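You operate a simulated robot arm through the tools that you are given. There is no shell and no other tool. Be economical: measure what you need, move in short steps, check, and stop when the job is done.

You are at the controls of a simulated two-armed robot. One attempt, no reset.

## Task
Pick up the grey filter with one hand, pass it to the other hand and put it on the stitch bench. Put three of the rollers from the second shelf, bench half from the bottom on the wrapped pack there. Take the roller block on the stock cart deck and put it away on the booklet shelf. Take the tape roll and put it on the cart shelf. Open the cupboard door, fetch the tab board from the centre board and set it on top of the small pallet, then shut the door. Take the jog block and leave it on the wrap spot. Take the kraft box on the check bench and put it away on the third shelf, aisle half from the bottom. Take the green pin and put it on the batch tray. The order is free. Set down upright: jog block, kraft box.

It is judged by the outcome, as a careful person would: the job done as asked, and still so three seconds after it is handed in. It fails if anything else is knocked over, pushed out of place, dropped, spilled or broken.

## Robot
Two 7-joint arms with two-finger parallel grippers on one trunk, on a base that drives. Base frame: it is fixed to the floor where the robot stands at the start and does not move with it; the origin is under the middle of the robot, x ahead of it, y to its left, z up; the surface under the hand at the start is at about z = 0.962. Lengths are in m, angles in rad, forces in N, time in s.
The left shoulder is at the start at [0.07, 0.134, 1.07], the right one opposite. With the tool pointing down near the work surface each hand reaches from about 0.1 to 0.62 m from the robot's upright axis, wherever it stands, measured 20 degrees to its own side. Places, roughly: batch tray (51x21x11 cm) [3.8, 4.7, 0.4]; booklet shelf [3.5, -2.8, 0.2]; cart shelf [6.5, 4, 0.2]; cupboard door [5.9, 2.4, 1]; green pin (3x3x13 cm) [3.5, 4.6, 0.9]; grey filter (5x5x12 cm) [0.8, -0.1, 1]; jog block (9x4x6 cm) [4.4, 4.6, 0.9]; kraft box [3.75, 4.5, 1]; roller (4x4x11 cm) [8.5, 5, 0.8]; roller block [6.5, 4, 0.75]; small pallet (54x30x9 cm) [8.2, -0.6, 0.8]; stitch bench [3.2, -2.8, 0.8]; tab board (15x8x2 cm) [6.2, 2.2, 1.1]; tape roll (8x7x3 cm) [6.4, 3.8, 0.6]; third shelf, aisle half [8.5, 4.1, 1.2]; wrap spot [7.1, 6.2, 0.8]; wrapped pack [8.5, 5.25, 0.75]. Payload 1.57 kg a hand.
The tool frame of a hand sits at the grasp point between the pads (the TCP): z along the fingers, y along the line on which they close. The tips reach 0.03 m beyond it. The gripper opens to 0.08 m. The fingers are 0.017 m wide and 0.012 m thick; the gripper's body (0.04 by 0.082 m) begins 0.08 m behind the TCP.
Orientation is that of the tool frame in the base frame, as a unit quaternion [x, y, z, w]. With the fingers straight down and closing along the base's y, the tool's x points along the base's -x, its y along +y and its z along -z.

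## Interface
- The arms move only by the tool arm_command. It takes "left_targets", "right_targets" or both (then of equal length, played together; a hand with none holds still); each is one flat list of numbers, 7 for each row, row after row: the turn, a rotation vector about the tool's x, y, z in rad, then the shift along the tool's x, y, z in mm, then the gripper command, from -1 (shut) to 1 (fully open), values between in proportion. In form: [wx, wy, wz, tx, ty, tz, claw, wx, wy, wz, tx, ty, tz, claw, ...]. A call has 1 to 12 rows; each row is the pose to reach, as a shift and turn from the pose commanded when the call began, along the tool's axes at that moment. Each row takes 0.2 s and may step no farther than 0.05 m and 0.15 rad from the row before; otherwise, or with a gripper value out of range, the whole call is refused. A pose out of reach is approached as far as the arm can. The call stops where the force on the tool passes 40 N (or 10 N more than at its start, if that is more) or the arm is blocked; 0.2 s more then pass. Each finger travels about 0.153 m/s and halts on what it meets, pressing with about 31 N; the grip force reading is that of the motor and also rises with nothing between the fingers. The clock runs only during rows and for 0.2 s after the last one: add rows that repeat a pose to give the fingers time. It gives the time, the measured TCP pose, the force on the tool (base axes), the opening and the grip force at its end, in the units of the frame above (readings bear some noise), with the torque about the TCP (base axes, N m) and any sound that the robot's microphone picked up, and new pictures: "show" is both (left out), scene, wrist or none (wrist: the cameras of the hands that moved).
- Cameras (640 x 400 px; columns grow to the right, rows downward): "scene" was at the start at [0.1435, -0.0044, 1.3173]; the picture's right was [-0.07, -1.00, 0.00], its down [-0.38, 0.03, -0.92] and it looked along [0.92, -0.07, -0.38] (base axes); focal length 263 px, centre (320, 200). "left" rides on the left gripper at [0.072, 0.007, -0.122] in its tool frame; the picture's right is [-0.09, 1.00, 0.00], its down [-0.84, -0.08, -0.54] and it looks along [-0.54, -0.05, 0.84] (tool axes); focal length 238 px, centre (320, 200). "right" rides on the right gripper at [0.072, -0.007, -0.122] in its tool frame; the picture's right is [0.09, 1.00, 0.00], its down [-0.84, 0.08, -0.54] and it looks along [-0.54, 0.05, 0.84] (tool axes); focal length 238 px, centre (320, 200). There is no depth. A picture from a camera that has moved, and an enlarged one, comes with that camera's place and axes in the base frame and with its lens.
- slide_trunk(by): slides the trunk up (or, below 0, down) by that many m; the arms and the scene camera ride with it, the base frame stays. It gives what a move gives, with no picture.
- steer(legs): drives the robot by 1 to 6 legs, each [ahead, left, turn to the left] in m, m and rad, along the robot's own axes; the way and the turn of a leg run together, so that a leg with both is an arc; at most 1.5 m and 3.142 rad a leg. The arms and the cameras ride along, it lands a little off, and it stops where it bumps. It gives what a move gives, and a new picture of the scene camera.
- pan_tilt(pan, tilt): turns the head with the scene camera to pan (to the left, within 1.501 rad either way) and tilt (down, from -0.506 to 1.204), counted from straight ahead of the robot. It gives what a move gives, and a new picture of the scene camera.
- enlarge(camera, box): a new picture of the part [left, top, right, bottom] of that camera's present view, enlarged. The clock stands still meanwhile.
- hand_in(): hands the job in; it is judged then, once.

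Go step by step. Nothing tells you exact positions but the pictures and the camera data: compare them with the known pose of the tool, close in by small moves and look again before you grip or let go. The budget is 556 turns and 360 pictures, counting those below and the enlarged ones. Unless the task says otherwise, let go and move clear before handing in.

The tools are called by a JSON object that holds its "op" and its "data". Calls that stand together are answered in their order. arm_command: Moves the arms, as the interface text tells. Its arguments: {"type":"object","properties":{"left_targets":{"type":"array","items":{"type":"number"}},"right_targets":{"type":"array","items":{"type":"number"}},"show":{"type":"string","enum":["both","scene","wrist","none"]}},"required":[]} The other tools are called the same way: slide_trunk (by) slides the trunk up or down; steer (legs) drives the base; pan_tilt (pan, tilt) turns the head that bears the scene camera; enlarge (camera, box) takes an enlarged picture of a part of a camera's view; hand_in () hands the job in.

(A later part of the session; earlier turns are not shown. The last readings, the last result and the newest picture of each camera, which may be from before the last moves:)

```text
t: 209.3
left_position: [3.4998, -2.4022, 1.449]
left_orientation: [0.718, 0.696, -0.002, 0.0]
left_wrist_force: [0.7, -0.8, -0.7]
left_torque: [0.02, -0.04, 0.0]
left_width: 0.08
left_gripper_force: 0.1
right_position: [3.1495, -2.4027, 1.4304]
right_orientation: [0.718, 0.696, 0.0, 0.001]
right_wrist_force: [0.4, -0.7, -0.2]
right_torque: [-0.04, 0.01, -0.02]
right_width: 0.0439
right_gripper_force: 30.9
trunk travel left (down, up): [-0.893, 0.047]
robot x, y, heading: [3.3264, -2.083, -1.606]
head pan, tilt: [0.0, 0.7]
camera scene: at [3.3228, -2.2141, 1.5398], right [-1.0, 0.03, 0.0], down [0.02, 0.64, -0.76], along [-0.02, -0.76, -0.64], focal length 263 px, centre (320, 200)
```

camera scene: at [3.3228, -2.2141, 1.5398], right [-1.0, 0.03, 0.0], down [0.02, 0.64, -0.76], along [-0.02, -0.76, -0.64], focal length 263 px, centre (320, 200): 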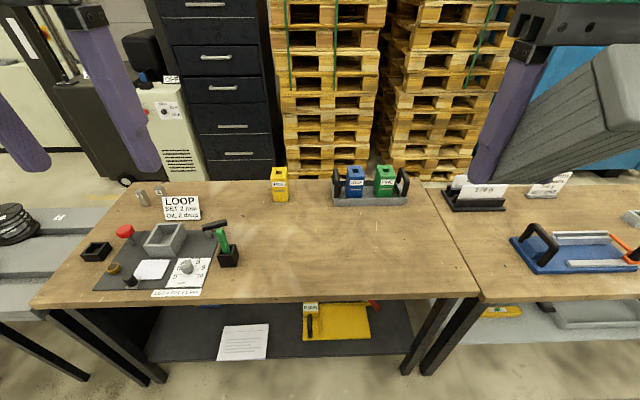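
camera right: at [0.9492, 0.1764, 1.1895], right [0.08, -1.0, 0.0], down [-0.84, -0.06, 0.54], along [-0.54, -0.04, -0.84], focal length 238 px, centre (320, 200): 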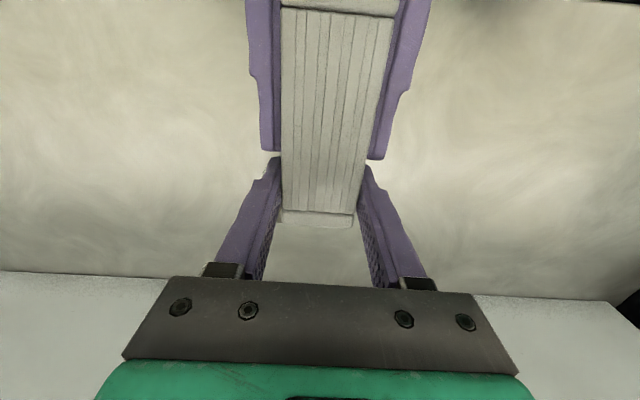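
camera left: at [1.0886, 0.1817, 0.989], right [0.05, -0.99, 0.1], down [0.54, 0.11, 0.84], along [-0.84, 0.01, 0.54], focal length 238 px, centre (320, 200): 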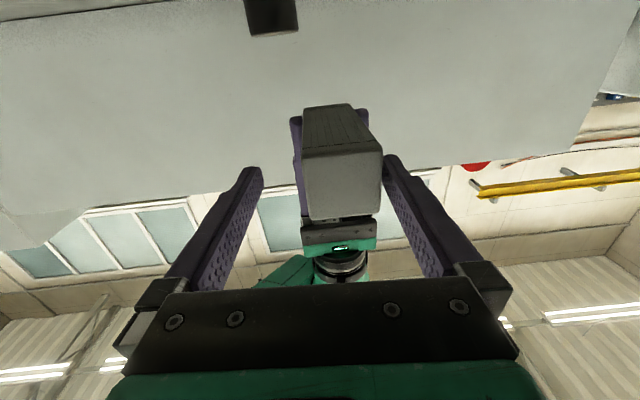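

Free area in the bench middle. Close in, lower the trunk and look with the right wrist.

{"op": "steer", "data": {"legs": [[0.17, 0, 0.035]]}}

{"op": "slide_trunk", "data": {"by": -0.42}}

{"op": "arm_command", "data": {"right_targets": [0, 0, 0, -40, 0, 0, -1, 0, 0, 0, -80, 0, 0, -1, 0, 0, 0, -120, 0, 0, -1, 0, 0, 0, -160, 0, 0, -1, 0, 0, 0, -160, 0, 0, -1]}}

```text
t: 210.8
left_position: [3.509, -2.5676, 1.4503]
left_orientation: [0.704, 0.71, -0.005, 0.002]
left_wrist_force: [0.5, 0.2, 0.4]
left_torque: [-0.08, 0.02, -0.01]
left_width: 0.0801
left_gripper_force: 0.1
right_position: [3.1588, -2.5791, 1.4324]
right_orientation: [0.705, 0.709, 0.0, 0.002]
right_wrist_force: [-0.1, 0.4, -1.0]
right_torque: [-0.04, 0.01, 0.01]
right_width: 0.0438
right_gripper_force: 31.2
trunk travel left (down, up): [-0.893, 0.047]
robot x, y, heading: [3.3239, -2.2611, -1.563]
head pan, tilt: [0.0, 0.7]
camera scene: at [3.3255, -2.3838, 1.5403], right [-1.0, -0.01, 0.0], down [0.0, 0.64, -0.77], along [0.01, -0.77, -0.64], focal length 263 px, centre (320, 200)
```

scene: 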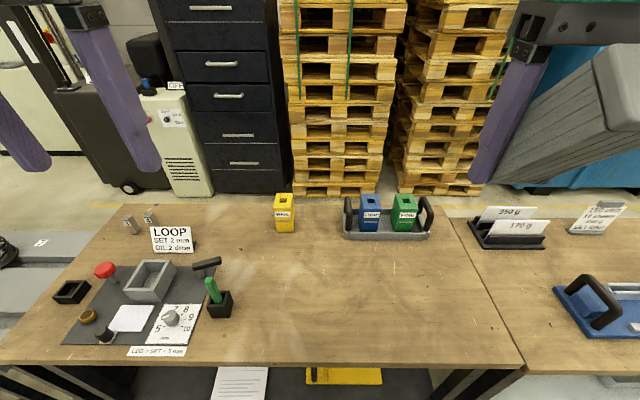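

```text
refused: -0.42 is not a number from -0.4 to 0.4
```

```text
t: 212.0
left_position: [3.5101, -2.5723, 1.45]
left_orientation: [0.705, 0.709, -0.002, 0.0]
left_wrist_force: [0.6, -0.5, -0.4]
left_torque: [-0.02, 0.02, -0.01]
left_width: 0.0801
left_gripper_force: 0.1
right_position: [3.1599, -2.7417, 1.4304]
right_orientation: [0.704, 0.71, -0.001, 0.002]
right_wrist_force: [-0.5, 0.1, -1.5]
right_torque: [-0.05, 0.01, 0.03]
right_width: 0.0435
right_gripper_force: 31.4
right hand out of reach, approached as far as the arm can: row 4
trunk travel left (down, up): [-0.893, 0.047]
robot x, y, heading: [3.3233, -2.2582, -1.562]
head pan, tilt: [0.0, 0.7]
camera scene: at [3.3257, -2.3888, 1.5398], right [-1.0, -0.01, 0.0], down [0.0, 0.64, -0.76], along [0.01, -0.76, -0.64], focal length 263 px, centre (320, 200)
camera right: at [3.152, -2.6673, 1.5521], right [1.0, 0.1, 0.0], down [0.08, -0.83, 0.54], along [0.05, -0.54, -0.84], focal length 238 px, centre (320, 200)
```

scene: 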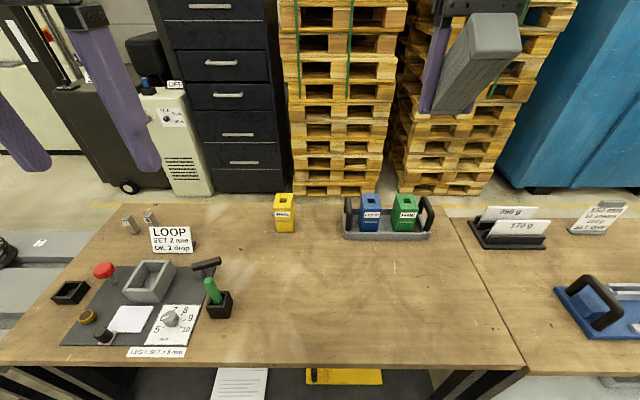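
right: 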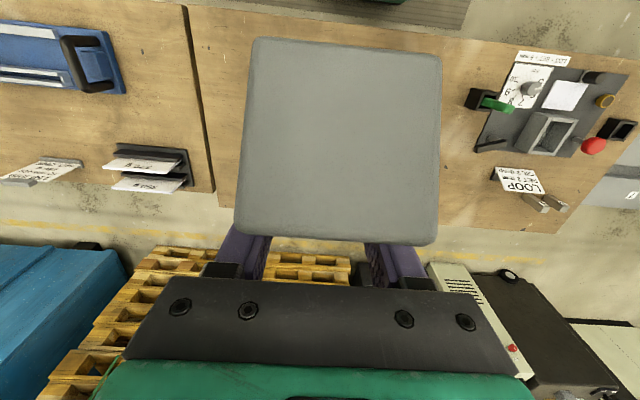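

The filter has pivoted in the grip: its axis points back-up at ~55°. I'll pitch the hand +35° so it's upright, then set it down standing. First lower the trunk and nudge closer.

{"op": "steer", "data": {"legs": [[0.07, 0, 0]]}}

{"op": "slide_trunk", "data": {"by": -0.38}}

{"op": "arm_command", "data": {"right_targets": [0, 0.12, 0, 0, 0, 0, -1, 0, 0.24, 0, 0, 0, 0, -1, 0, 0.36, 0, 0, 0, 0, -1, 0, 0.48, 0, 0, 0, 0, -1, 0, 0.61, 0, 0, 0, 0, -1, 0, 0.61, 0, 0, 0, 0, -1]}}

```text
t: 213.0
left_position: [3.5104, -2.6286, 1.4521]
left_orientation: [0.705, 0.709, -0.006, 0.004]
left_wrist_force: [-0.1, 1.1, -0.4]
left_torque: [-0.08, 0.01, -0.04]
left_width: 0.08
left_gripper_force: 0.1
right_position: [3.1612, -2.7993, 1.4351]
right_orientation: [0.705, 0.709, -0.005, 0.006]
right_wrist_force: [-0.1, 2.0, -1.0]
right_torque: [-0.12, 0.0, 0.01]
right_width: 0.0437
right_gripper_force: 30.5
trunk travel left (down, up): [-0.893, 0.047]
robot x, y, heading: [3.3242, -2.3244, -1.557]
head pan, tilt: [0.0, 0.7]
camera scene: at [3.3264, -2.4459, 1.5412], right [-1.0, -0.01, 0.0], down [-0.01, 0.64, -0.77], along [0.01, -0.77, -0.64], focal length 263 px, centre (320, 200)
```

scene: 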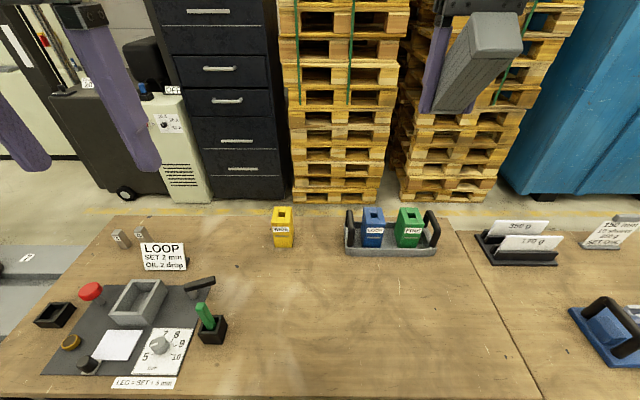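

```text
t: 216.7
left_position: [3.5118, -2.6436, 1.0703]
left_orientation: [0.705, 0.71, -0.001, 0.001]
left_wrist_force: [0.4, 0.4, 1.1]
left_torque: [0.03, 0.03, 0.01]
left_width: 0.0799
left_gripper_force: 0.1
right_position: [3.161, -2.8122, 1.0501]
right_orientation: [0.705, 0.709, 0.0, 0.001]
right_wrist_force: [-1.1, 0.1, -1.6]
right_torque: [0.01, -0.03, 0.0]
right_width: 0.0436
right_gripper_force: 30.8
trunk travel left (down, up): [-0.513, 0.427]
robot x, y, heading: [3.3217, -2.3257, -1.562]
head pan, tilt: [0.0, 0.7]
```

```text
t: 218.1
left_position: [3.51, -2.6418, 1.0691]
left_orientation: [0.705, 0.709, -0.003, 0.002]
left_wrist_force: [0.2, 0.1, -0.1]
left_torque: [-0.03, 0.0, 0.01]
left_width: 0.0802
left_gripper_force: 0.0
right_position: [3.1814, -2.7234, 0.9154]
right_orientation: [0.672, 0.678, 0.21, -0.211]
right_wrist_force: [-0.1, -0.5, -0.5]
right_torque: [-0.03, 0.02, 0.0]
right_width: 0.0437
right_gripper_force: 30.9
right hand out of reach, approached as far as the arm can: row 1, 2, 3, 4, 5, 6
trunk travel left (down, up): [-0.513, 0.427]
robot x, y, heading: [3.325, -2.3244, -1.562]
head pan, tilt: [0.0, 0.7]
camera scene: at [3.3271, -2.4591, 1.1599], right [-1.0, -0.01, 0.0], down [-0.01, 0.64, -0.77], along [0.01, -0.77, -0.64], focal length 263 px, centre (320, 200)
camera right: at [3.1742, -2.7325, 1.0559], right [1.0, 0.08, 0.05], down [0.08, -1.0, -0.03], along [0.05, 0.03, -1.0], focal length 238 px, centre (320, 200)
```

scene: 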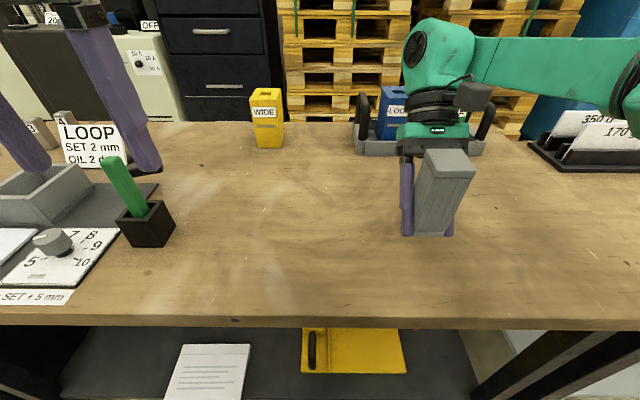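
right: 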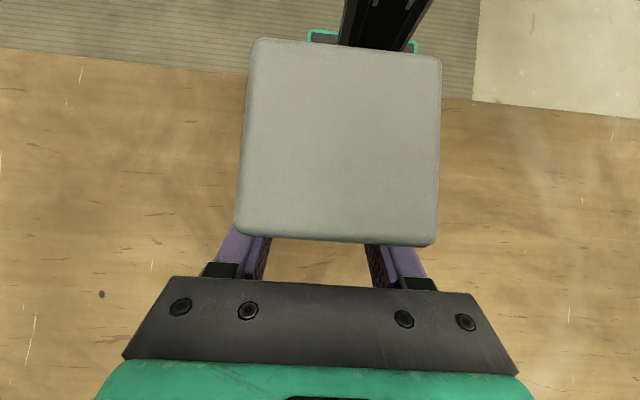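

{"op": "enlarge", "data": {"camera": "scene", "box": [340, 60, 560, 260]}}

```text
2.00 times, centred on (450, 160) of scene
camera zoom: at [3.3271, -2.4591, 1.1599], right [-1.0, -0.01, 0.0], down [-0.01, 0.64, -0.77], along [0.01, -0.77, -0.64], focal length 525 px, centre (60, 280)
```

zoom: 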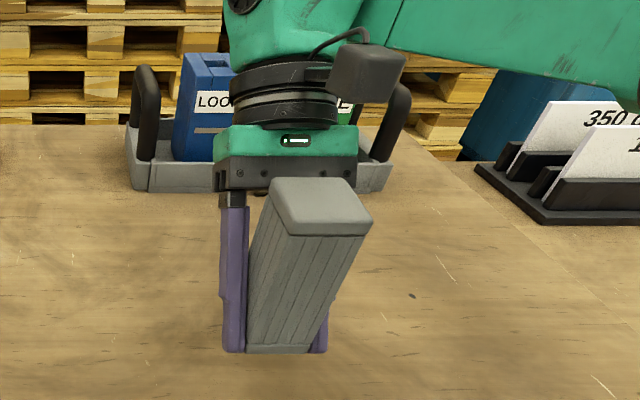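

Nearly vertical; base ≈0.89, bench ≈0.84. Descend vertically in small steps, watching force.

{"op": "arm_command", "data": {"right_targets": [0, 0, 0, -6, 0, 8, -1, 0, 0, 0, -12, 0, 17, -1, 0, 0, 0, -17, 0, 25, -1, 0, 0, 0, -17, 0, 25, -1], "show": "scene"}}

```text
t: 219.1
left_position: [3.51, -2.6417, 1.0702]
left_orientation: [0.705, 0.709, -0.002, 0.001]
left_wrist_force: [-0.1, -0.4, -0.1]
left_torque: [-0.03, 0.02, 0.02]
left_width: 0.08
left_gripper_force: 0.0
right_position: [3.1767, -2.7231, 0.8838]
right_orientation: [0.672, 0.678, 0.21, -0.211]
right_wrist_force: [0.0, 0.3, -0.7]
right_torque: [-0.02, -0.01, -0.03]
right_width: 0.0438
right_gripper_force: 31.1
trunk travel left (down, up): [-0.513, 0.427]
robot x, y, heading: [3.3259, -2.3285, -1.562]
head pan, tilt: [0.0, 0.7]
camera scene: at [3.3267, -2.4599, 1.1598], right [-1.0, -0.01, 0.0], down [-0.01, 0.64, -0.76], along [0.01, -0.76, -0.64], focal length 263 px, centre (320, 200)
```

scene: 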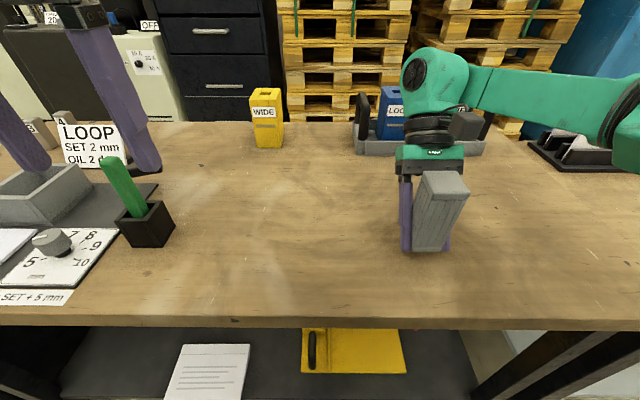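

{"op": "arm_command", "data": {"right_targets": [0, 0, 0, -3, 0, 5, -1, 0, 0, 0, -6, 0, 9, -1, 0, 0, 0, -8.5, 0, 12, -1, 0, 0, 0, -8.5, 0, 12, -1], "show": "none"}}

{"op": "arm_command", "data": {"right_targets": [0, 0, 0, -2, 0, 3, -1, 0, 0, 0, -4, 0, 6, -1, 0, 0, 0, -6, 0, 8, -1, 0, 0, 0, -6, 0, 8, -1], "show": "scene"}}

```text
t: 220.1
left_position: [3.5106, -2.6428, 1.0694]
left_orientation: [0.705, 0.709, -0.003, 0.001]
left_wrist_force: [-0.3, -0.3, 0.2]
left_torque: [0.01, 0.01, 0.01]
left_width: 0.0798
left_gripper_force: 0.0
right_position: [3.1761, -2.7228, 0.8701]
right_orientation: [0.672, 0.679, 0.21, -0.211]
right_wrist_force: [-0.1, 0.4, -0.6]
right_torque: [-0.04, 0.0, 0.01]
right_width: 0.0437
right_gripper_force: 30.7
trunk travel left (down, up): [-0.513, 0.427]
robot x, y, heading: [3.3225, -2.3244, -1.561]
head pan, tilt: [0.0, 0.7]
```

```text
t: 220.6
left_position: [3.5114, -2.6405, 1.0691]
left_orientation: [0.704, 0.71, -0.003, 0.002]
left_wrist_force: [-0.2, 0.5, 0.4]
left_torque: [-0.01, -0.01, -0.02]
left_width: 0.0803
left_gripper_force: 0.0
right_position: [3.1761, -2.722, 0.8708]
right_orientation: [0.673, 0.678, 0.21, -0.208]
right_wrist_force: [-0.5, -0.3, 12.4]
right_torque: [0.13, 0.34, -0.1]
right_width: 0.0436
right_gripper_force: 30.5
trunk travel left (down, up): [-0.513, 0.427]
robot x, y, heading: [3.3228, -2.3293, -1.56]
head pan, tilt: [0.0, 0.7]
stopped in row 2 (right hand): the force on the tool passed its limit at 47 N (the readings are from after the stop); the commanded pose is now the measured one
camera scene: at [3.3271, -2.459, 1.1599], right [-1.0, -0.01, 0.0], down [-0.01, 0.64, -0.77], along [0.01, -0.77, -0.64], focal length 263 px, centre (320, 200)
```

scene: 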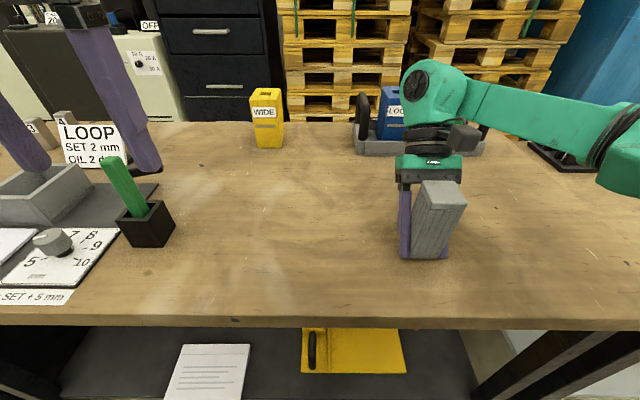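

Contact. Open slowly and look before retracting.

{"op": "arm_command", "data": {"right_targets": [0, 0, 0, 0, 0, 0, -0.2, 0, 0, 0, 0, 0, 0, 0.3, 0, 0, 0, 0, 0, 0, 1, 0, 0, 0, 0, 0, 0, 1]}}

```text
t: 221.6
left_position: [3.5154, -2.6411, 1.0689]
left_orientation: [0.705, 0.71, -0.003, 0.0]
left_wrist_force: [-0.2, -0.7, 0.6]
left_torque: [0.02, -0.02, -0.02]
left_width: 0.0799
left_gripper_force: 0.1
right_position: [3.1793, -2.7234, 0.8691]
right_orientation: [0.673, 0.678, 0.209, -0.208]
right_wrist_force: [15.1, -3.6, 17.1]
right_torque: [0.05, 0.14, 0.06]
right_width: 0.0661
right_gripper_force: 0.0
trunk travel left (down, up): [-0.513, 0.427]
robot x, y, heading: [3.3249, -2.3277, -1.562]
head pan, tilt: [0.0, 0.7]
camera scene: at [3.3313, -2.459, 1.16], right [-1.0, -0.01, 0.0], down [-0.01, 0.64, -0.77], along [0.0, -0.77, -0.64], focal length 263 px, centre (320, 200)
camera right: at [3.1719, -2.7307, 1.0109], right [1.0, 0.08, 0.06], down [0.08, -1.0, -0.02], along [0.05, 0.03, -1.0], focal length 238 px, centre (320, 200)
```

scene: 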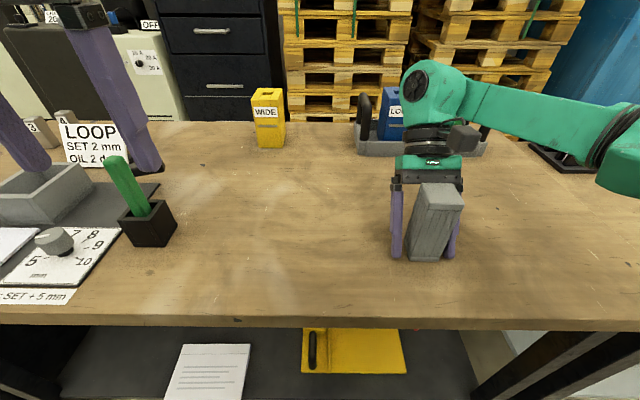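
right: 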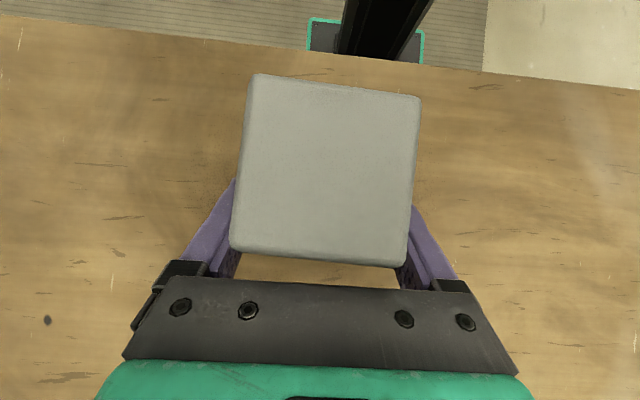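

Filter stands free (base on bench); fingertips drag on the bench. Raise a few mm and keep opening, then withdraw along the fingers.

{"op": "arm_command", "data": {"right_targets": [0, 0, 0, 3, 0, -5, 1, 0, 0, 0, 5, 0, -8, 1, 0, 0, 0, 5, 0, -8, 1]}}

```text
t: 222.4
left_position: [3.51, -2.6436, 1.0703]
left_orientation: [0.705, 0.709, -0.002, 0.001]
left_wrist_force: [-0.6, -0.2, -0.7]
left_torque: [-0.01, -0.02, 0.01]
left_width: 0.0799
left_gripper_force: 0.1
right_position: [3.1739, -2.7232, 0.876]
right_orientation: [0.673, 0.678, 0.21, -0.209]
right_wrist_force: [0.1, -0.2, -0.4]
right_torque: [0.03, 0.01, 0.01]
right_width: 0.0799
right_gripper_force: 0.0
trunk travel left (down, up): [-0.513, 0.427]
robot x, y, heading: [3.3236, -2.3285, -1.561]
head pan, tilt: [0.0, 0.7]
camera scene: at [3.3257, -2.4602, 1.1597], right [-1.0, -0.01, 0.0], down [0.0, 0.64, -0.76], along [0.01, -0.76, -0.64], focal length 263 px, centre (320, 200)
camera right: at [3.1664, -2.7313, 1.0173], right [1.0, 0.08, 0.06], down [0.08, -1.0, -0.03], along [0.05, 0.03, -1.0], focal length 238 px, centre (320, 200)
```

scene: 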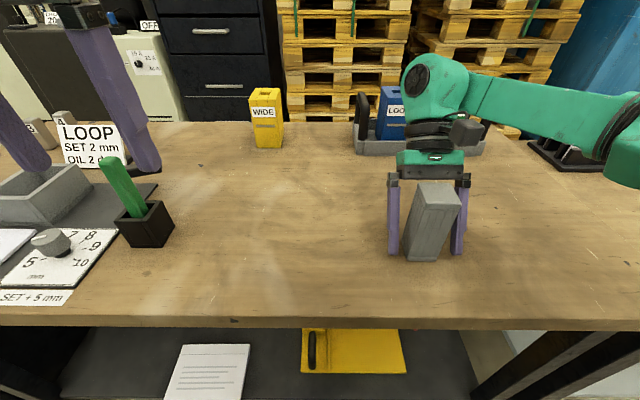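
right: 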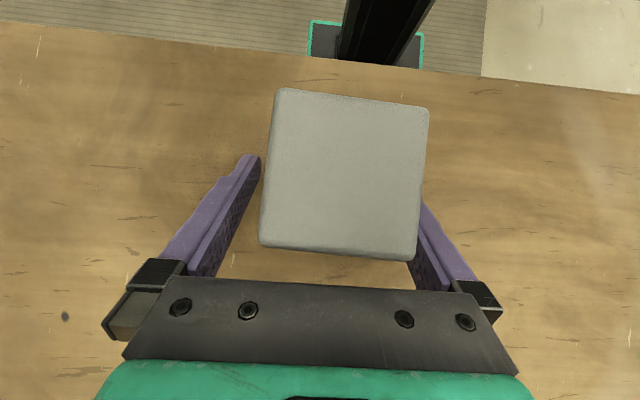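

{"op": "arm_command", "data": {"right_targets": [0, 0, 0, 0, 8, 0, 1, 0, 0, 0, 0, 10, -15, 1, 0, 0, 0, 0, 10, -45, 1, 0, 0, 0, 0, 10, -90, 1, 0, 0, 0, 0, 10, -130, 1]}}

```text
t: 223.6
left_position: [3.5105, -2.6434, 1.0692]
left_orientation: [0.705, 0.709, -0.002, 0.001]
left_wrist_force: [-0.3, 0.5, -0.4]
left_torque: [0.02, 0.03, 0.01]
left_width: 0.0797
left_gripper_force: 0.0
right_position: [3.1944, -2.735, 0.9117]
right_orientation: [0.673, 0.678, 0.21, -0.207]
right_wrist_force: [0.6, 0.0, -0.4]
right_torque: [-0.01, -0.02, 0.0]
right_width: 0.0798
right_gripper_force: 0.1
right hand out of reach, approached as far as the arm can: row 3, 4, 5
trunk travel left (down, up): [-0.513, 0.427]
robot x, y, heading: [3.3261, -2.3276, -1.559]
head pan, tilt: [0.0, 0.7]
camera scene: at [3.3269, -2.46, 1.1598], right [-1.0, -0.01, 0.0], down [-0.01, 0.64, -0.76], along [0.01, -0.76, -0.64], focal length 263 px, centre (320, 200)
camera right: at [3.1857, -2.7424, 1.0525], right [0.99, 0.08, 0.06], down [0.08, -1.0, -0.02], along [0.06, 0.03, -1.0], focal length 238 px, centre (320, 200)
```

scene: 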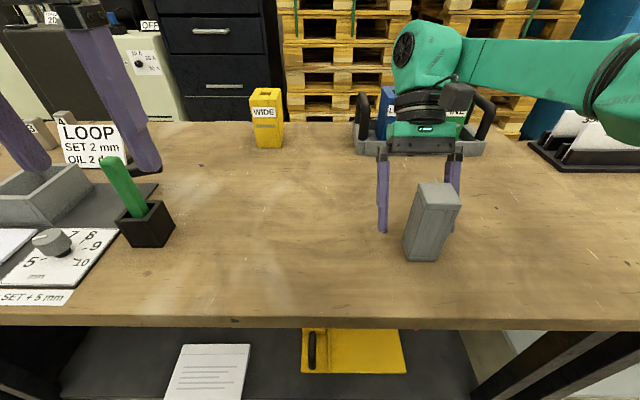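
right: 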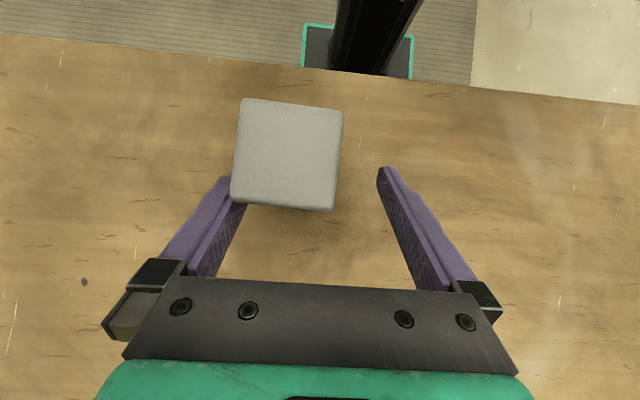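

Arm is at its reach limit; recentre slightly and lift with the trunk instead.

{"op": "arm_command", "data": {"right_targets": [0, 0, 0, 0, -7, 0, 1, 0, 0, 0, 0, -13, 0, 1, 0, 0, 0, 0, -13, 0, 1], "show": "wrist"}}

```text
t: 224.4
left_position: [3.5104, -2.6413, 1.0706]
left_orientation: [0.705, 0.71, -0.002, 0.001]
left_wrist_force: [0.0, 0.9, -0.3]
left_torque: [0.0, -0.06, 0.02]
left_width: 0.0799
left_gripper_force: 0.0
right_position: [3.18, -2.7348, 0.9072]
right_orientation: [0.673, 0.678, 0.211, -0.208]
right_wrist_force: [0.3, 0.7, -0.4]
right_torque: [0.01, 0.0, -0.01]
right_width: 0.08
right_gripper_force: 0.1
trunk travel left (down, up): [-0.513, 0.427]
robot x, y, heading: [3.3244, -2.3247, -1.562]
head pan, tilt: [0.0, 0.7]
camera right: at [3.1722, -2.7424, 1.0488], right [0.99, 0.08, 0.06], down [0.08, -1.0, -0.02], along [0.06, 0.03, -1.0], focal length 238 px, centre (320, 200)
```

right: 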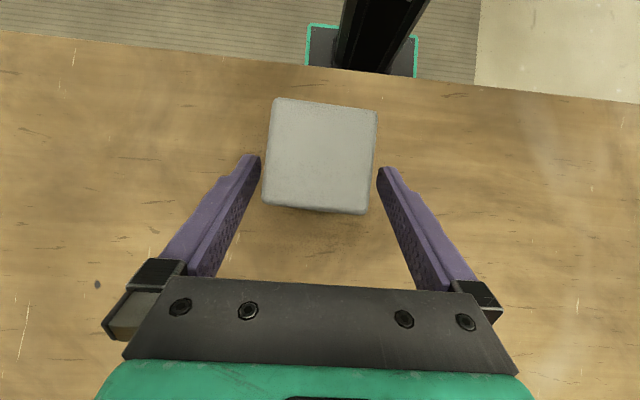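

Centred. Raise the trunk.

{"op": "slide_trunk", "data": {"by": 0.2}}

{"op": "slide_trunk", "data": {"by": 0.15}}

{"op": "arm_command", "data": {"right_targets": [0, -0.12, 0, 0, 0, 0, 1, 0, -0.24, 0, 0, 0, 0, 1, 0, -0.36, 0, 0, 0, 0, 1, 0, -0.48, 0, 0, 0, 0, 1, 0, -0.605, 0, 0, 0, 0, 1], "show": "scene"}}

```text
t: 226.6
left_position: [3.5109, -2.6418, 1.2702]
left_orientation: [0.705, 0.71, -0.002, 0.0]
left_wrist_force: [-0.4, 0.2, -1.1]
left_torque: [-0.01, -0.02, 0.02]
left_width: 0.08
left_gripper_force: 0.0
right_position: [3.1802, -2.7337, 1.1066]
right_orientation: [0.673, 0.678, 0.211, -0.207]
right_wrist_force: [-0.1, -0.1, -0.3]
right_torque: [-0.01, 0.01, 0.0]
right_width: 0.0797
right_gripper_force: 0.1
trunk travel left (down, up): [-0.713, 0.227]
robot x, y, heading: [3.3245, -2.3279, -1.562]
head pan, tilt: [0.0, 0.7]
```

```text
t: 228.4
left_position: [3.5107, -2.6428, 1.4209]
left_orientation: [0.704, 0.71, -0.002, 0.001]
left_wrist_force: [0.4, 0.5, 0.8]
left_torque: [-0.02, 0.02, -0.01]
left_width: 0.0801
left_gripper_force: 0.1
right_position: [3.1804, -2.7353, 1.2569]
right_orientation: [0.673, 0.678, 0.21, -0.208]
right_wrist_force: [-0.5, -0.6, -0.8]
right_torque: [-0.02, -0.01, -0.01]
right_width: 0.0799
right_gripper_force: 0.0
trunk travel left (down, up): [-0.863, 0.077]
robot x, y, heading: [3.3239, -2.3261, -1.562]
head pan, tilt: [0.0, 0.7]
```

```text
t: 229.6
left_position: [3.5091, -2.6414, 1.4202]
left_orientation: [0.704, 0.71, -0.002, 0.001]
left_wrist_force: [-0.3, 0.6, -0.4]
left_torque: [-0.02, -0.04, -0.03]
left_width: 0.0801
left_gripper_force: 0.1
right_position: [3.1794, -2.7326, 1.2584]
right_orientation: [0.706, 0.708, -0.001, 0.005]
right_wrist_force: [-0.2, 0.2, 0.7]
right_torque: [0.02, 0.0, -0.02]
right_width: 0.0801
right_gripper_force: 0.1
trunk travel left (down, up): [-0.863, 0.077]
robot x, y, heading: [3.3268, -2.3289, -1.564]
head pan, tilt: [0.0, 0.7]
camera scene: at [3.3257, -2.4589, 1.5099], right [-1.0, -0.01, 0.0], down [-0.01, 0.64, -0.77], along [0.01, -0.77, -0.64], focal length 263 px, centre (320, 200)
```

scene: 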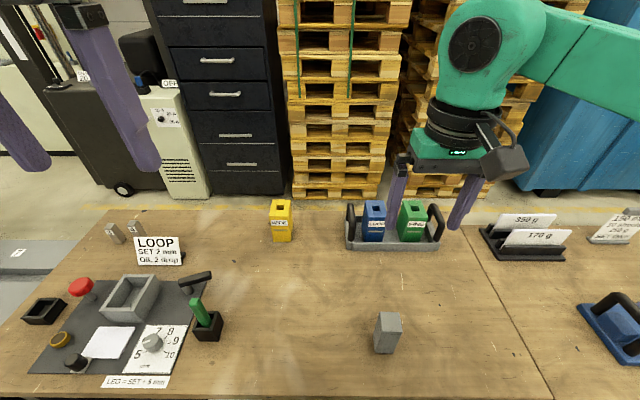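

Filter is standing on the stitch bench. Now tuck the arm, back off and head east to survey.

{"op": "arm_command", "data": {"right_targets": [0, 0, 0, 40, 0, 0, 1, 0, 0, 0, 80, 0, -40, 1, 0, 0, 0, 100, 0, -80, 1, 0, 0, 0, 100, 0, -120, 1], "show": "none"}}

{"op": "steer", "data": {"legs": [[-0.27, 0, 0], [0, 0, 1.564], [1.5, 0, 0]]}}

{"op": "pan_tilt", "data": {"pan": 0.4, "tilt": 0.25}}

```text
refused: row 2 steps farther than a row can; nothing moved
```

```text
t: 242.2
left_position: [5.1424, -1.9676, 1.4213]
left_orientation: [0.025, 1.0, -0.001, 0.003]
left_wrist_force: [0.3, -0.3, 1.1]
left_torque: [-0.02, -0.04, -0.04]
left_width: 0.0801
left_gripper_force: 0.0
right_position: [5.2154, -2.3013, 1.2588]
right_orientation: [0.026, 1.0, 0.002, 0.002]
right_wrist_force: [-0.3, -0.1, -0.2]
right_torque: [0.01, -0.01, -0.04]
right_width: 0.08
right_gripper_force: 0.1
trunk travel left (down, up): [-0.863, 0.077]
robot x, y, heading: [4.8203, -2.133, -0.047]
head pan, tilt: [0.0, 0.7]
camera scene: at [4.9525, -2.1397, 1.5099], right [-0.05, -1.0, 0.0], down [-0.64, 0.03, -0.77], along [0.76, -0.04, -0.64], focal length 263 px, centre (320, 200)
```

scene: 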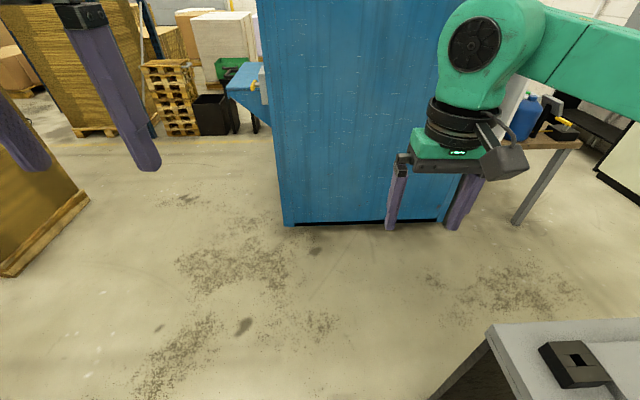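

```text
t: 243.1
left_position: [5.1431, -1.967, 1.4194]
left_orientation: [0.024, 1.0, -0.002, 0.002]
left_wrist_force: [-0.5, -0.4, 0.7]
left_torque: [0.02, -0.02, -0.01]
left_width: 0.0802
left_gripper_force: 0.1
right_position: [5.2147, -2.3035, 1.2589]
right_orientation: [0.025, 1.0, 0.003, 0.003]
right_wrist_force: [0.6, -0.4, -0.8]
right_torque: [-0.03, 0.01, -0.03]
right_width: 0.0802
right_gripper_force: 0.0
trunk travel left (down, up): [-0.863, 0.077]
robot x, y, heading: [4.8183, -2.1322, -0.046]
head pan, tilt: [0.4, 0.25]
camera scene: at [4.9563, -2.1036, 1.5506], right [0.34, -0.94, 0.0], down [-0.23, -0.09, -0.97], along [0.91, 0.33, -0.25], focal length 263 px, centre (320, 200)
```

scene: 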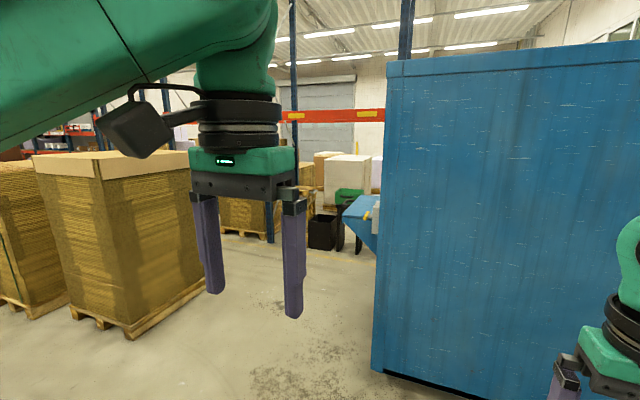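

{"op": "arm_command", "data": {"right_targets": [0, 0, 0, 40, 0, 0, 1, 0, 0, 0, 75, 0, -30, 1, 0, 0, 0, 100, 0, -70, 1, 0, 0, 0, 100, 0, -115, 1], "show": "none"}}

{"op": "pan_tilt", "data": {"pan": 1.3, "tilt": 0.3}}

```text
t: 244.1
left_position: [5.1392, -1.9668, 1.4213]
left_orientation: [0.024, 1.0, -0.001, 0.003]
left_wrist_force: [-0.5, -0.1, -0.2]
left_torque: [-0.02, -0.01, -0.01]
left_width: 0.0802
left_gripper_force: 0.1
right_position: [5.1112, -2.297, 1.3727]
right_orientation: [0.025, 1.0, 0.002, 0.002]
right_wrist_force: [0.2, -0.3, -0.2]
right_torque: [-0.01, 0.01, -0.02]
right_width: 0.0801
right_gripper_force: 0.2
trunk travel left (down, up): [-0.863, 0.077]
robot x, y, heading: [4.8176, -2.134, -0.048]
head pan, tilt: [0.4, 0.25]
```

```text
t: 245.3
left_position: [5.1424, -1.9679, 1.42]
left_orientation: [0.024, 1.0, -0.001, 0.002]
left_wrist_force: [0.2, 0.0, -0.3]
left_torque: [0.01, 0.0, 0.0]
left_width: 0.08
left_gripper_force: 0.0
right_position: [5.1135, -2.2982, 1.3702]
right_orientation: [0.025, 1.0, 0.003, 0.003]
right_wrist_force: [-0.3, 0.5, -0.2]
right_torque: [0.01, 0.0, 0.0]
right_width: 0.0801
right_gripper_force: 0.1
trunk travel left (down, up): [-0.863, 0.077]
robot x, y, heading: [4.8182, -2.1353, -0.047]
head pan, tilt: [1.3, 0.3]
camera scene: at [4.8975, -2.047, 1.5459], right [0.95, -0.31, 0.0], down [-0.09, -0.28, -0.96], along [0.3, 0.91, -0.3], focal length 263 px, centre (320, 200)
```

scene: 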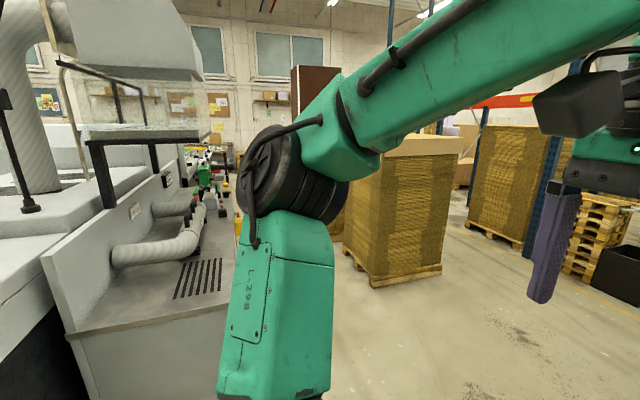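

{"op": "steer", "data": {"legs": [[0, 0, 1.617]]}}

{"op": "pan_tilt", "data": {"pan": -0.1, "tilt": 0.35}}

```text
t: 249.6
left_position: [4.6279, -1.8235, 1.4197]
left_orientation: [0.714, -0.7, -0.001, -0.003]
left_wrist_force: [0.1, 0.4, -0.3]
left_torque: [-0.02, 0.02, 0.01]
left_width: 0.0801
left_gripper_force: 0.1
right_position: [4.9599, -1.8294, 1.3699]
right_orientation: [0.714, -0.7, -0.004, 0.001]
right_wrist_force: [-0.1, 0.1, 0.1]
right_torque: [0.0, 0.01, -0.02]
right_width: 0.08
right_gripper_force: 0.0
trunk travel left (down, up): [-0.863, 0.077]
robot x, y, heading: [4.8159, -2.1384, 1.594]
head pan, tilt: [1.3, 0.3]
camera scene: at [4.7269, -2.0603, 1.546], right [0.24, 0.97, 0.0], down [0.29, -0.07, -0.96], along [-0.93, 0.23, -0.3], focal length 263 px, centre (320, 200)
```

scene: 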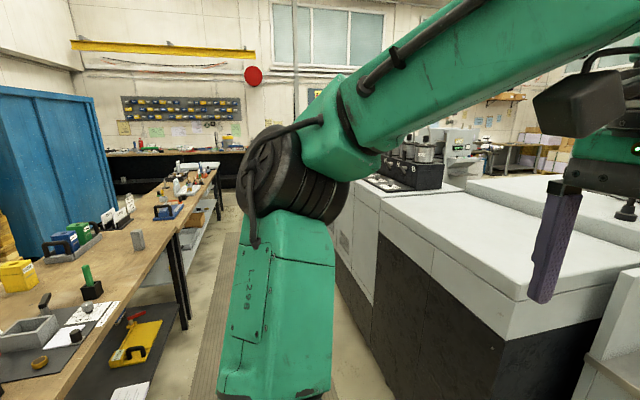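

```text
t: 251.2
left_position: [4.6268, -1.8227, 1.4199]
left_orientation: [0.714, -0.7, -0.002, -0.003]
left_wrist_force: [0.4, -0.9, -0.2]
left_torque: [0.04, 0.02, 0.0]
left_width: 0.0801
left_gripper_force: 0.0
right_position: [4.958, -1.8298, 1.371]
right_orientation: [0.714, -0.7, -0.004, 0.001]
right_wrist_force: [-0.5, 0.2, -0.1]
right_torque: [-0.01, -0.01, 0.0]
right_width: 0.0799
right_gripper_force: 0.0
trunk travel left (down, up): [-0.863, 0.077]
robot x, y, heading: [4.8163, -2.1351, 1.592]
head pan, tilt: [-0.099, 0.351]
camera scene: at [4.8241, -1.9904, 1.5412], right [1.0, -0.08, 0.0], down [-0.03, -0.34, -0.94], along [0.07, 0.94, -0.34], focal length 263 px, centre (320, 200)
```

scene: 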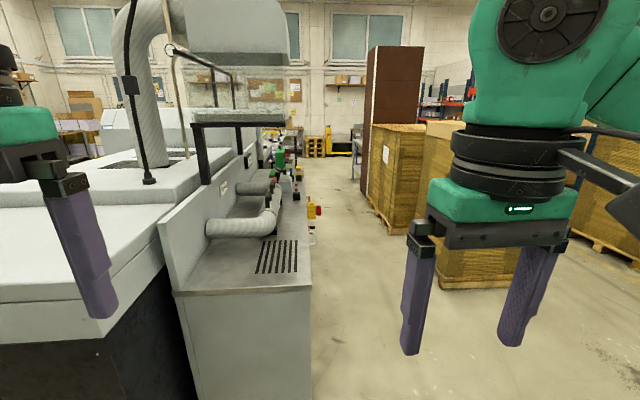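

The brown cabinet at x≈5.9,y≈2.4 is the cupboard, with a passage at x≈5.35. I'll move north through it to survey the north area.

{"op": "steer", "data": {"legs": [[0, -0.55, -0.022], [1.5, 0, 0], [1.5, 0, 0]]}}

{"op": "pan_tilt", "data": {"pan": 0.7, "tilt": 0.3}}

{"op": "pan_tilt", "data": {"pan": -0.5, "tilt": 0.3}}

```text
t: 268.0
left_position: [5.162, 1.1004, 1.4196]
left_orientation: [0.709, -0.706, -0.002, -0.002]
left_wrist_force: [0.5, -0.7, -0.6]
left_torque: [0.0, 0.0, 0.0]
left_width: 0.08
left_gripper_force: 0.1
right_position: [5.4935, 1.0878, 1.3709]
right_orientation: [0.708, -0.706, -0.004, 0.0]
right_wrist_force: [0.8, 0.2, -0.9]
right_torque: [0.02, -0.01, 0.01]
right_width: 0.08
right_gripper_force: 0.0
trunk travel left (down, up): [-0.863, 0.077]
robot x, y, heading: [5.3471, 0.7875, 1.576]
head pan, tilt: [-0.099, 0.351]
camera scene: at [5.3568, 0.9296, 1.5413], right [1.0, -0.09, 0.0], down [-0.03, -0.34, -0.94], along [0.09, 0.94, -0.34], focal length 263 px, centre (320, 200)
```

scene: 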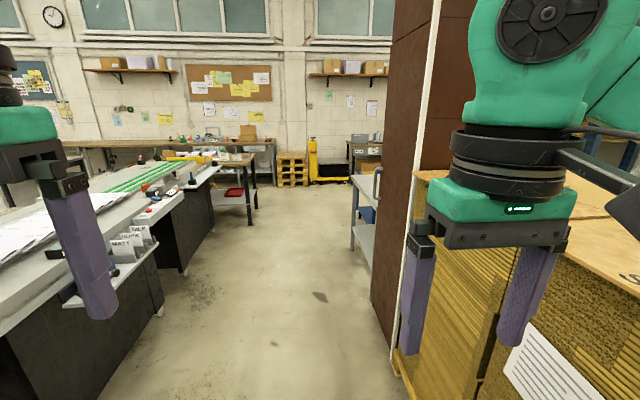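

```text
t: 269.1
left_position: [5.1619, 1.1011, 1.4205]
left_orientation: [0.709, -0.705, -0.001, -0.002]
left_wrist_force: [-0.1, -0.8, -0.1]
left_torque: [0.01, 0.0, 0.01]
left_width: 0.08
left_gripper_force: 0.0
right_position: [5.4926, 1.0895, 1.3712]
right_orientation: [0.708, -0.706, -0.004, 0.001]
right_wrist_force: [-0.1, 0.7, 0.7]
right_torque: [0.01, -0.02, -0.04]
right_width: 0.0796
right_gripper_force: 0.1
trunk travel left (down, up): [-0.863, 0.077]
robot x, y, heading: [5.3477, 0.7864, 1.584]
head pan, tilt: [0.7, 0.3]
camera scene: at [5.2877, 0.9087, 1.5459], right [0.76, 0.65, 0.0], down [0.19, -0.23, -0.96], along [-0.62, 0.73, -0.3], focal length 263 px, centre (320, 200)
```

scene: 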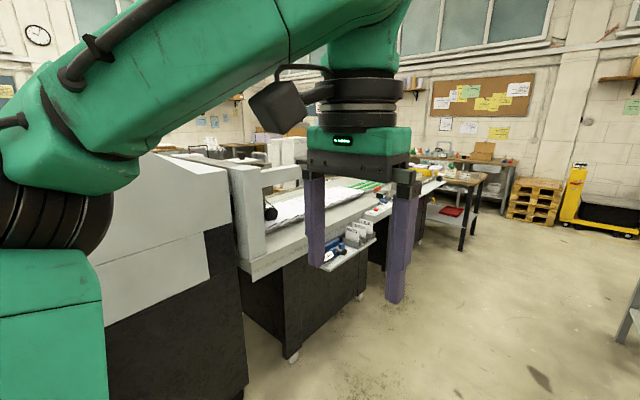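

```text
t: 270.5
left_position: [5.1622, 1.1016, 1.4209]
left_orientation: [0.709, -0.705, -0.002, -0.002]
left_wrist_force: [0.4, 0.1, 0.8]
left_torque: [0.02, 0.0, 0.01]
left_width: 0.0801
left_gripper_force: 0.1
right_position: [5.4934, 1.0903, 1.3702]
right_orientation: [0.707, -0.707, -0.004, 0.001]
right_wrist_force: [-0.6, 0.9, -0.7]
right_torque: [-0.02, 0.01, -0.01]
right_width: 0.0797
right_gripper_force: 0.1
trunk travel left (down, up): [-0.863, 0.077]
robot x, y, heading: [5.3461, 0.7838, 1.577]
head pan, tilt: [-0.499, 0.3]
camera scene: at [5.3922, 0.9201, 1.5459], right [0.88, -0.47, 0.0], down [-0.14, -0.26, -0.96], along [0.45, 0.84, -0.3], focal length 263 px, centre (320, 200)
```

scene: 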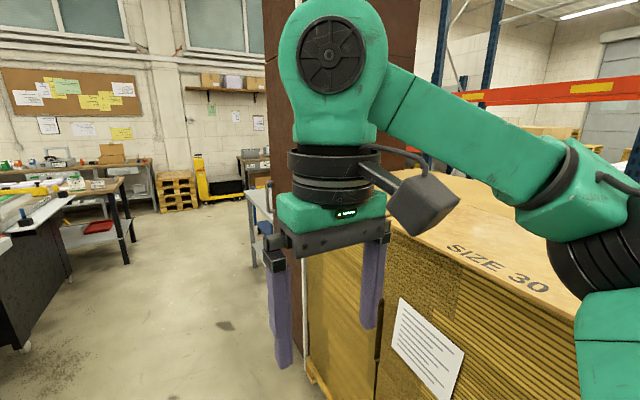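

{"op": "steer", "data": {"legs": [[1.4, 0.15, 0]]}}

{"op": "pan_tilt", "data": {"pan": -1.5, "tilt": 0.35}}

{"op": "pan_tilt", "data": {"pan": -0.6, "tilt": 0.3}}

{"op": "pan_tilt", "data": {"pan": 0.5, "tilt": 0.35}}

```text
t: 277.6
left_position: [5.0081, 2.5116, 1.4192]
left_orientation: [-0.706, 0.708, 0.001, 0.002]
left_wrist_force: [0.0, 0.6, 0.4]
left_torque: [0.0, 0.0, -0.01]
left_width: 0.0801
left_gripper_force: 0.0
right_position: [5.3405, 2.5003, 1.3717]
right_orientation: [-0.706, 0.708, 0.005, 0.0]
right_wrist_force: [0.4, -0.3, 0.0]
right_torque: [-0.05, 0.0, -0.03]
right_width: 0.0801
right_gripper_force: 0.1
trunk travel left (down, up): [-0.863, 0.077]
robot x, y, heading: [5.1925, 2.1978, 1.574]
head pan, tilt: [-0.499, 0.3]
camera scene: at [5.238, 2.3305, 1.546], right [0.88, -0.48, 0.0], down [-0.14, -0.26, -0.96], along [0.46, 0.84, -0.3], focal length 263 px, centre (320, 200)
```

scene: 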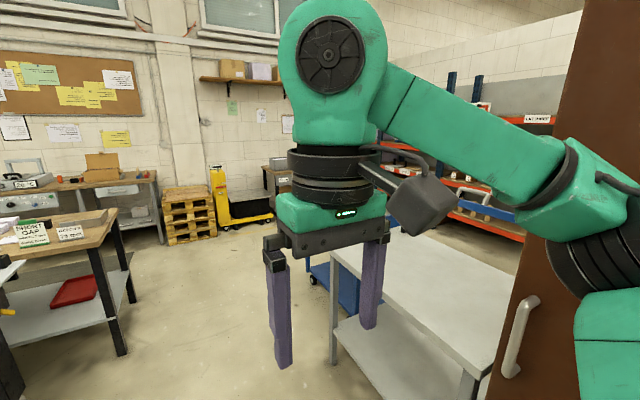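

```text
t: 278.8
left_position: [5.0086, 2.5135, 1.42]
left_orientation: [-0.707, 0.707, 0.0, 0.003]
left_wrist_force: [-0.3, 0.1, -1.0]
left_torque: [0.0, 0.0, -0.01]
left_width: 0.08
left_gripper_force: 0.2
right_position: [5.3405, 2.5005, 1.3708]
right_orientation: [-0.706, 0.708, 0.005, -0.001]
right_wrist_force: [0.7, -0.4, 0.3]
right_torque: [0.02, -0.01, -0.03]
right_width: 0.08
right_gripper_force: 0.1
trunk travel left (down, up): [-0.863, 0.077]
robot x, y, heading: [5.1907, 2.197, 1.572]
head pan, tilt: [-1.499, 0.351]
camera scene: at [5.2862, 2.2561, 1.5412], right [0.07, -1.0, 0.0], down [-0.34, -0.03, -0.94], along [0.94, 0.07, -0.34], focal length 263 px, centre (320, 200)
```

scene: 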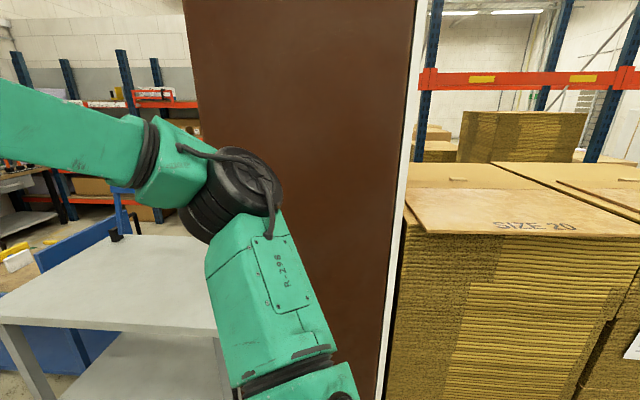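

```text
t: 280.0
left_position: [5.0081, 2.5134, 1.4203]
left_orientation: [-0.707, 0.707, 0.002, 0.002]
left_wrist_force: [0.0, -0.7, -0.4]
left_torque: [0.01, -0.03, 0.01]
left_width: 0.08
left_gripper_force: 0.1
right_position: [5.3391, 2.4994, 1.372]
right_orientation: [-0.706, 0.708, 0.004, -0.001]
right_wrist_force: [0.2, 0.8, -0.2]
right_torque: [0.01, -0.01, 0.02]
right_width: 0.0801
right_gripper_force: 0.0
trunk travel left (down, up): [-0.863, 0.077]
robot x, y, heading: [5.1918, 2.1974, 1.575]
head pan, tilt: [-0.6, 0.3]
camera scene: at [5.2461, 2.3263, 1.5459], right [0.83, -0.56, 0.0], down [-0.17, -0.24, -0.96], along [0.54, 0.79, -0.3], focal length 263 px, centre (320, 200)
```

scene: 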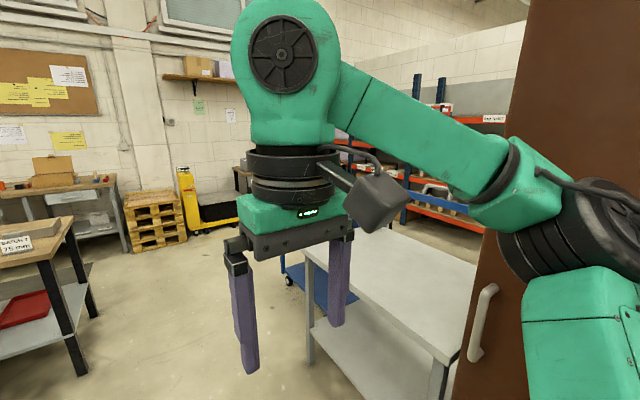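

```text
t: 281.4
left_position: [5.0083, 2.5143, 1.42]
left_orientation: [-0.707, 0.707, 0.001, 0.003]
left_wrist_force: [0.6, -0.3, -0.1]
left_torque: [0.03, 0.0, -0.02]
left_width: 0.0803
left_gripper_force: 0.1
right_position: [5.3395, 2.4996, 1.3693]
right_orientation: [-0.706, 0.708, 0.005, -0.001]
right_wrist_force: [0.4, -0.7, 0.4]
right_torque: [0.0, -0.01, 0.03]
right_width: 0.08
right_gripper_force: 0.2
trunk travel left (down, up): [-0.863, 0.077]
robot x, y, heading: [5.1943, 2.1967, 1.574]
head pan, tilt: [0.499, 0.351]
camera scene: at [5.1488, 2.3311, 1.5412], right [0.88, 0.48, 0.0], down [0.16, -0.3, -0.94], along [-0.45, 0.82, -0.34], focal length 263 px, centre (320, 200)
```

scene: 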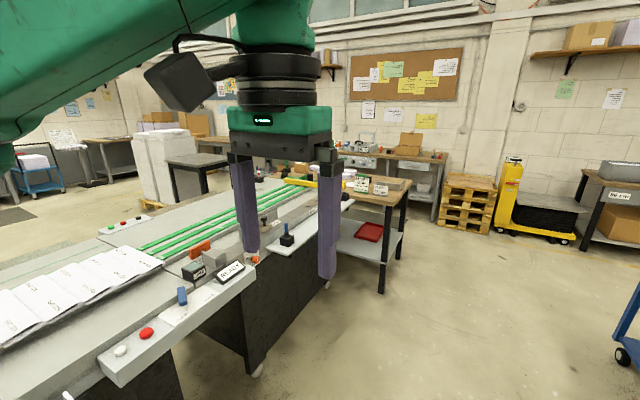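

I can see the check bench (red tray on its lower shelf) near [4.0,4.6] and the cart near [6.5,4]. Drive north and look at the check bench.

{"op": "steer", "data": {"legs": [[1.5, -0.1, 0], [1.2, 0, 0], [0, 0, 1.571]]}}

{"op": "pan_tilt", "data": {"pan": 0.1, "tilt": 0.45}}

```text
refused: leg 1 is longer than a leg can be; nothing moved
```

```text
t: 282.2
left_position: [5.0081, 2.5132, 1.4208]
left_orientation: [-0.707, 0.707, 0.001, 0.002]
left_wrist_force: [0.0, -0.3, -0.3]
left_torque: [-0.04, -0.04, -0.02]
left_width: 0.0801
left_gripper_force: 0.0
right_position: [5.3408, 2.5009, 1.371]
right_orientation: [-0.706, 0.708, 0.003, 0.0]
right_wrist_force: [0.1, -0.3, 0.4]
right_torque: [0.0, -0.04, -0.01]
right_width: 0.0802
right_gripper_force: 0.0
trunk travel left (down, up): [-0.863, 0.077]
robot x, y, heading: [5.1902, 2.2001, 1.567]
head pan, tilt: [0.099, 0.45]
camera scene: at [5.184, 2.3408, 1.532], right [0.99, 0.1, 0.0], down [0.04, -0.43, -0.9], along [-0.09, 0.9, -0.44], focal length 263 px, centre (320, 200)
```

scene: 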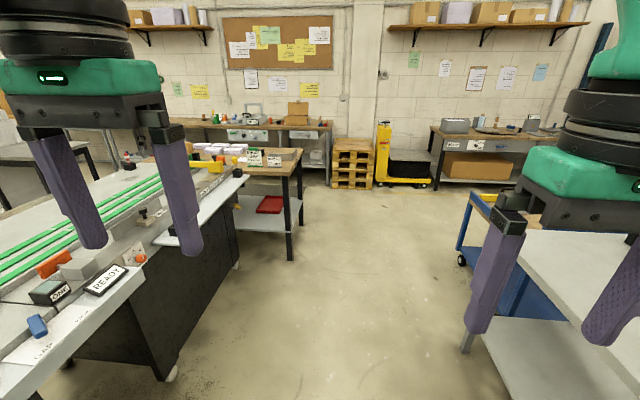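

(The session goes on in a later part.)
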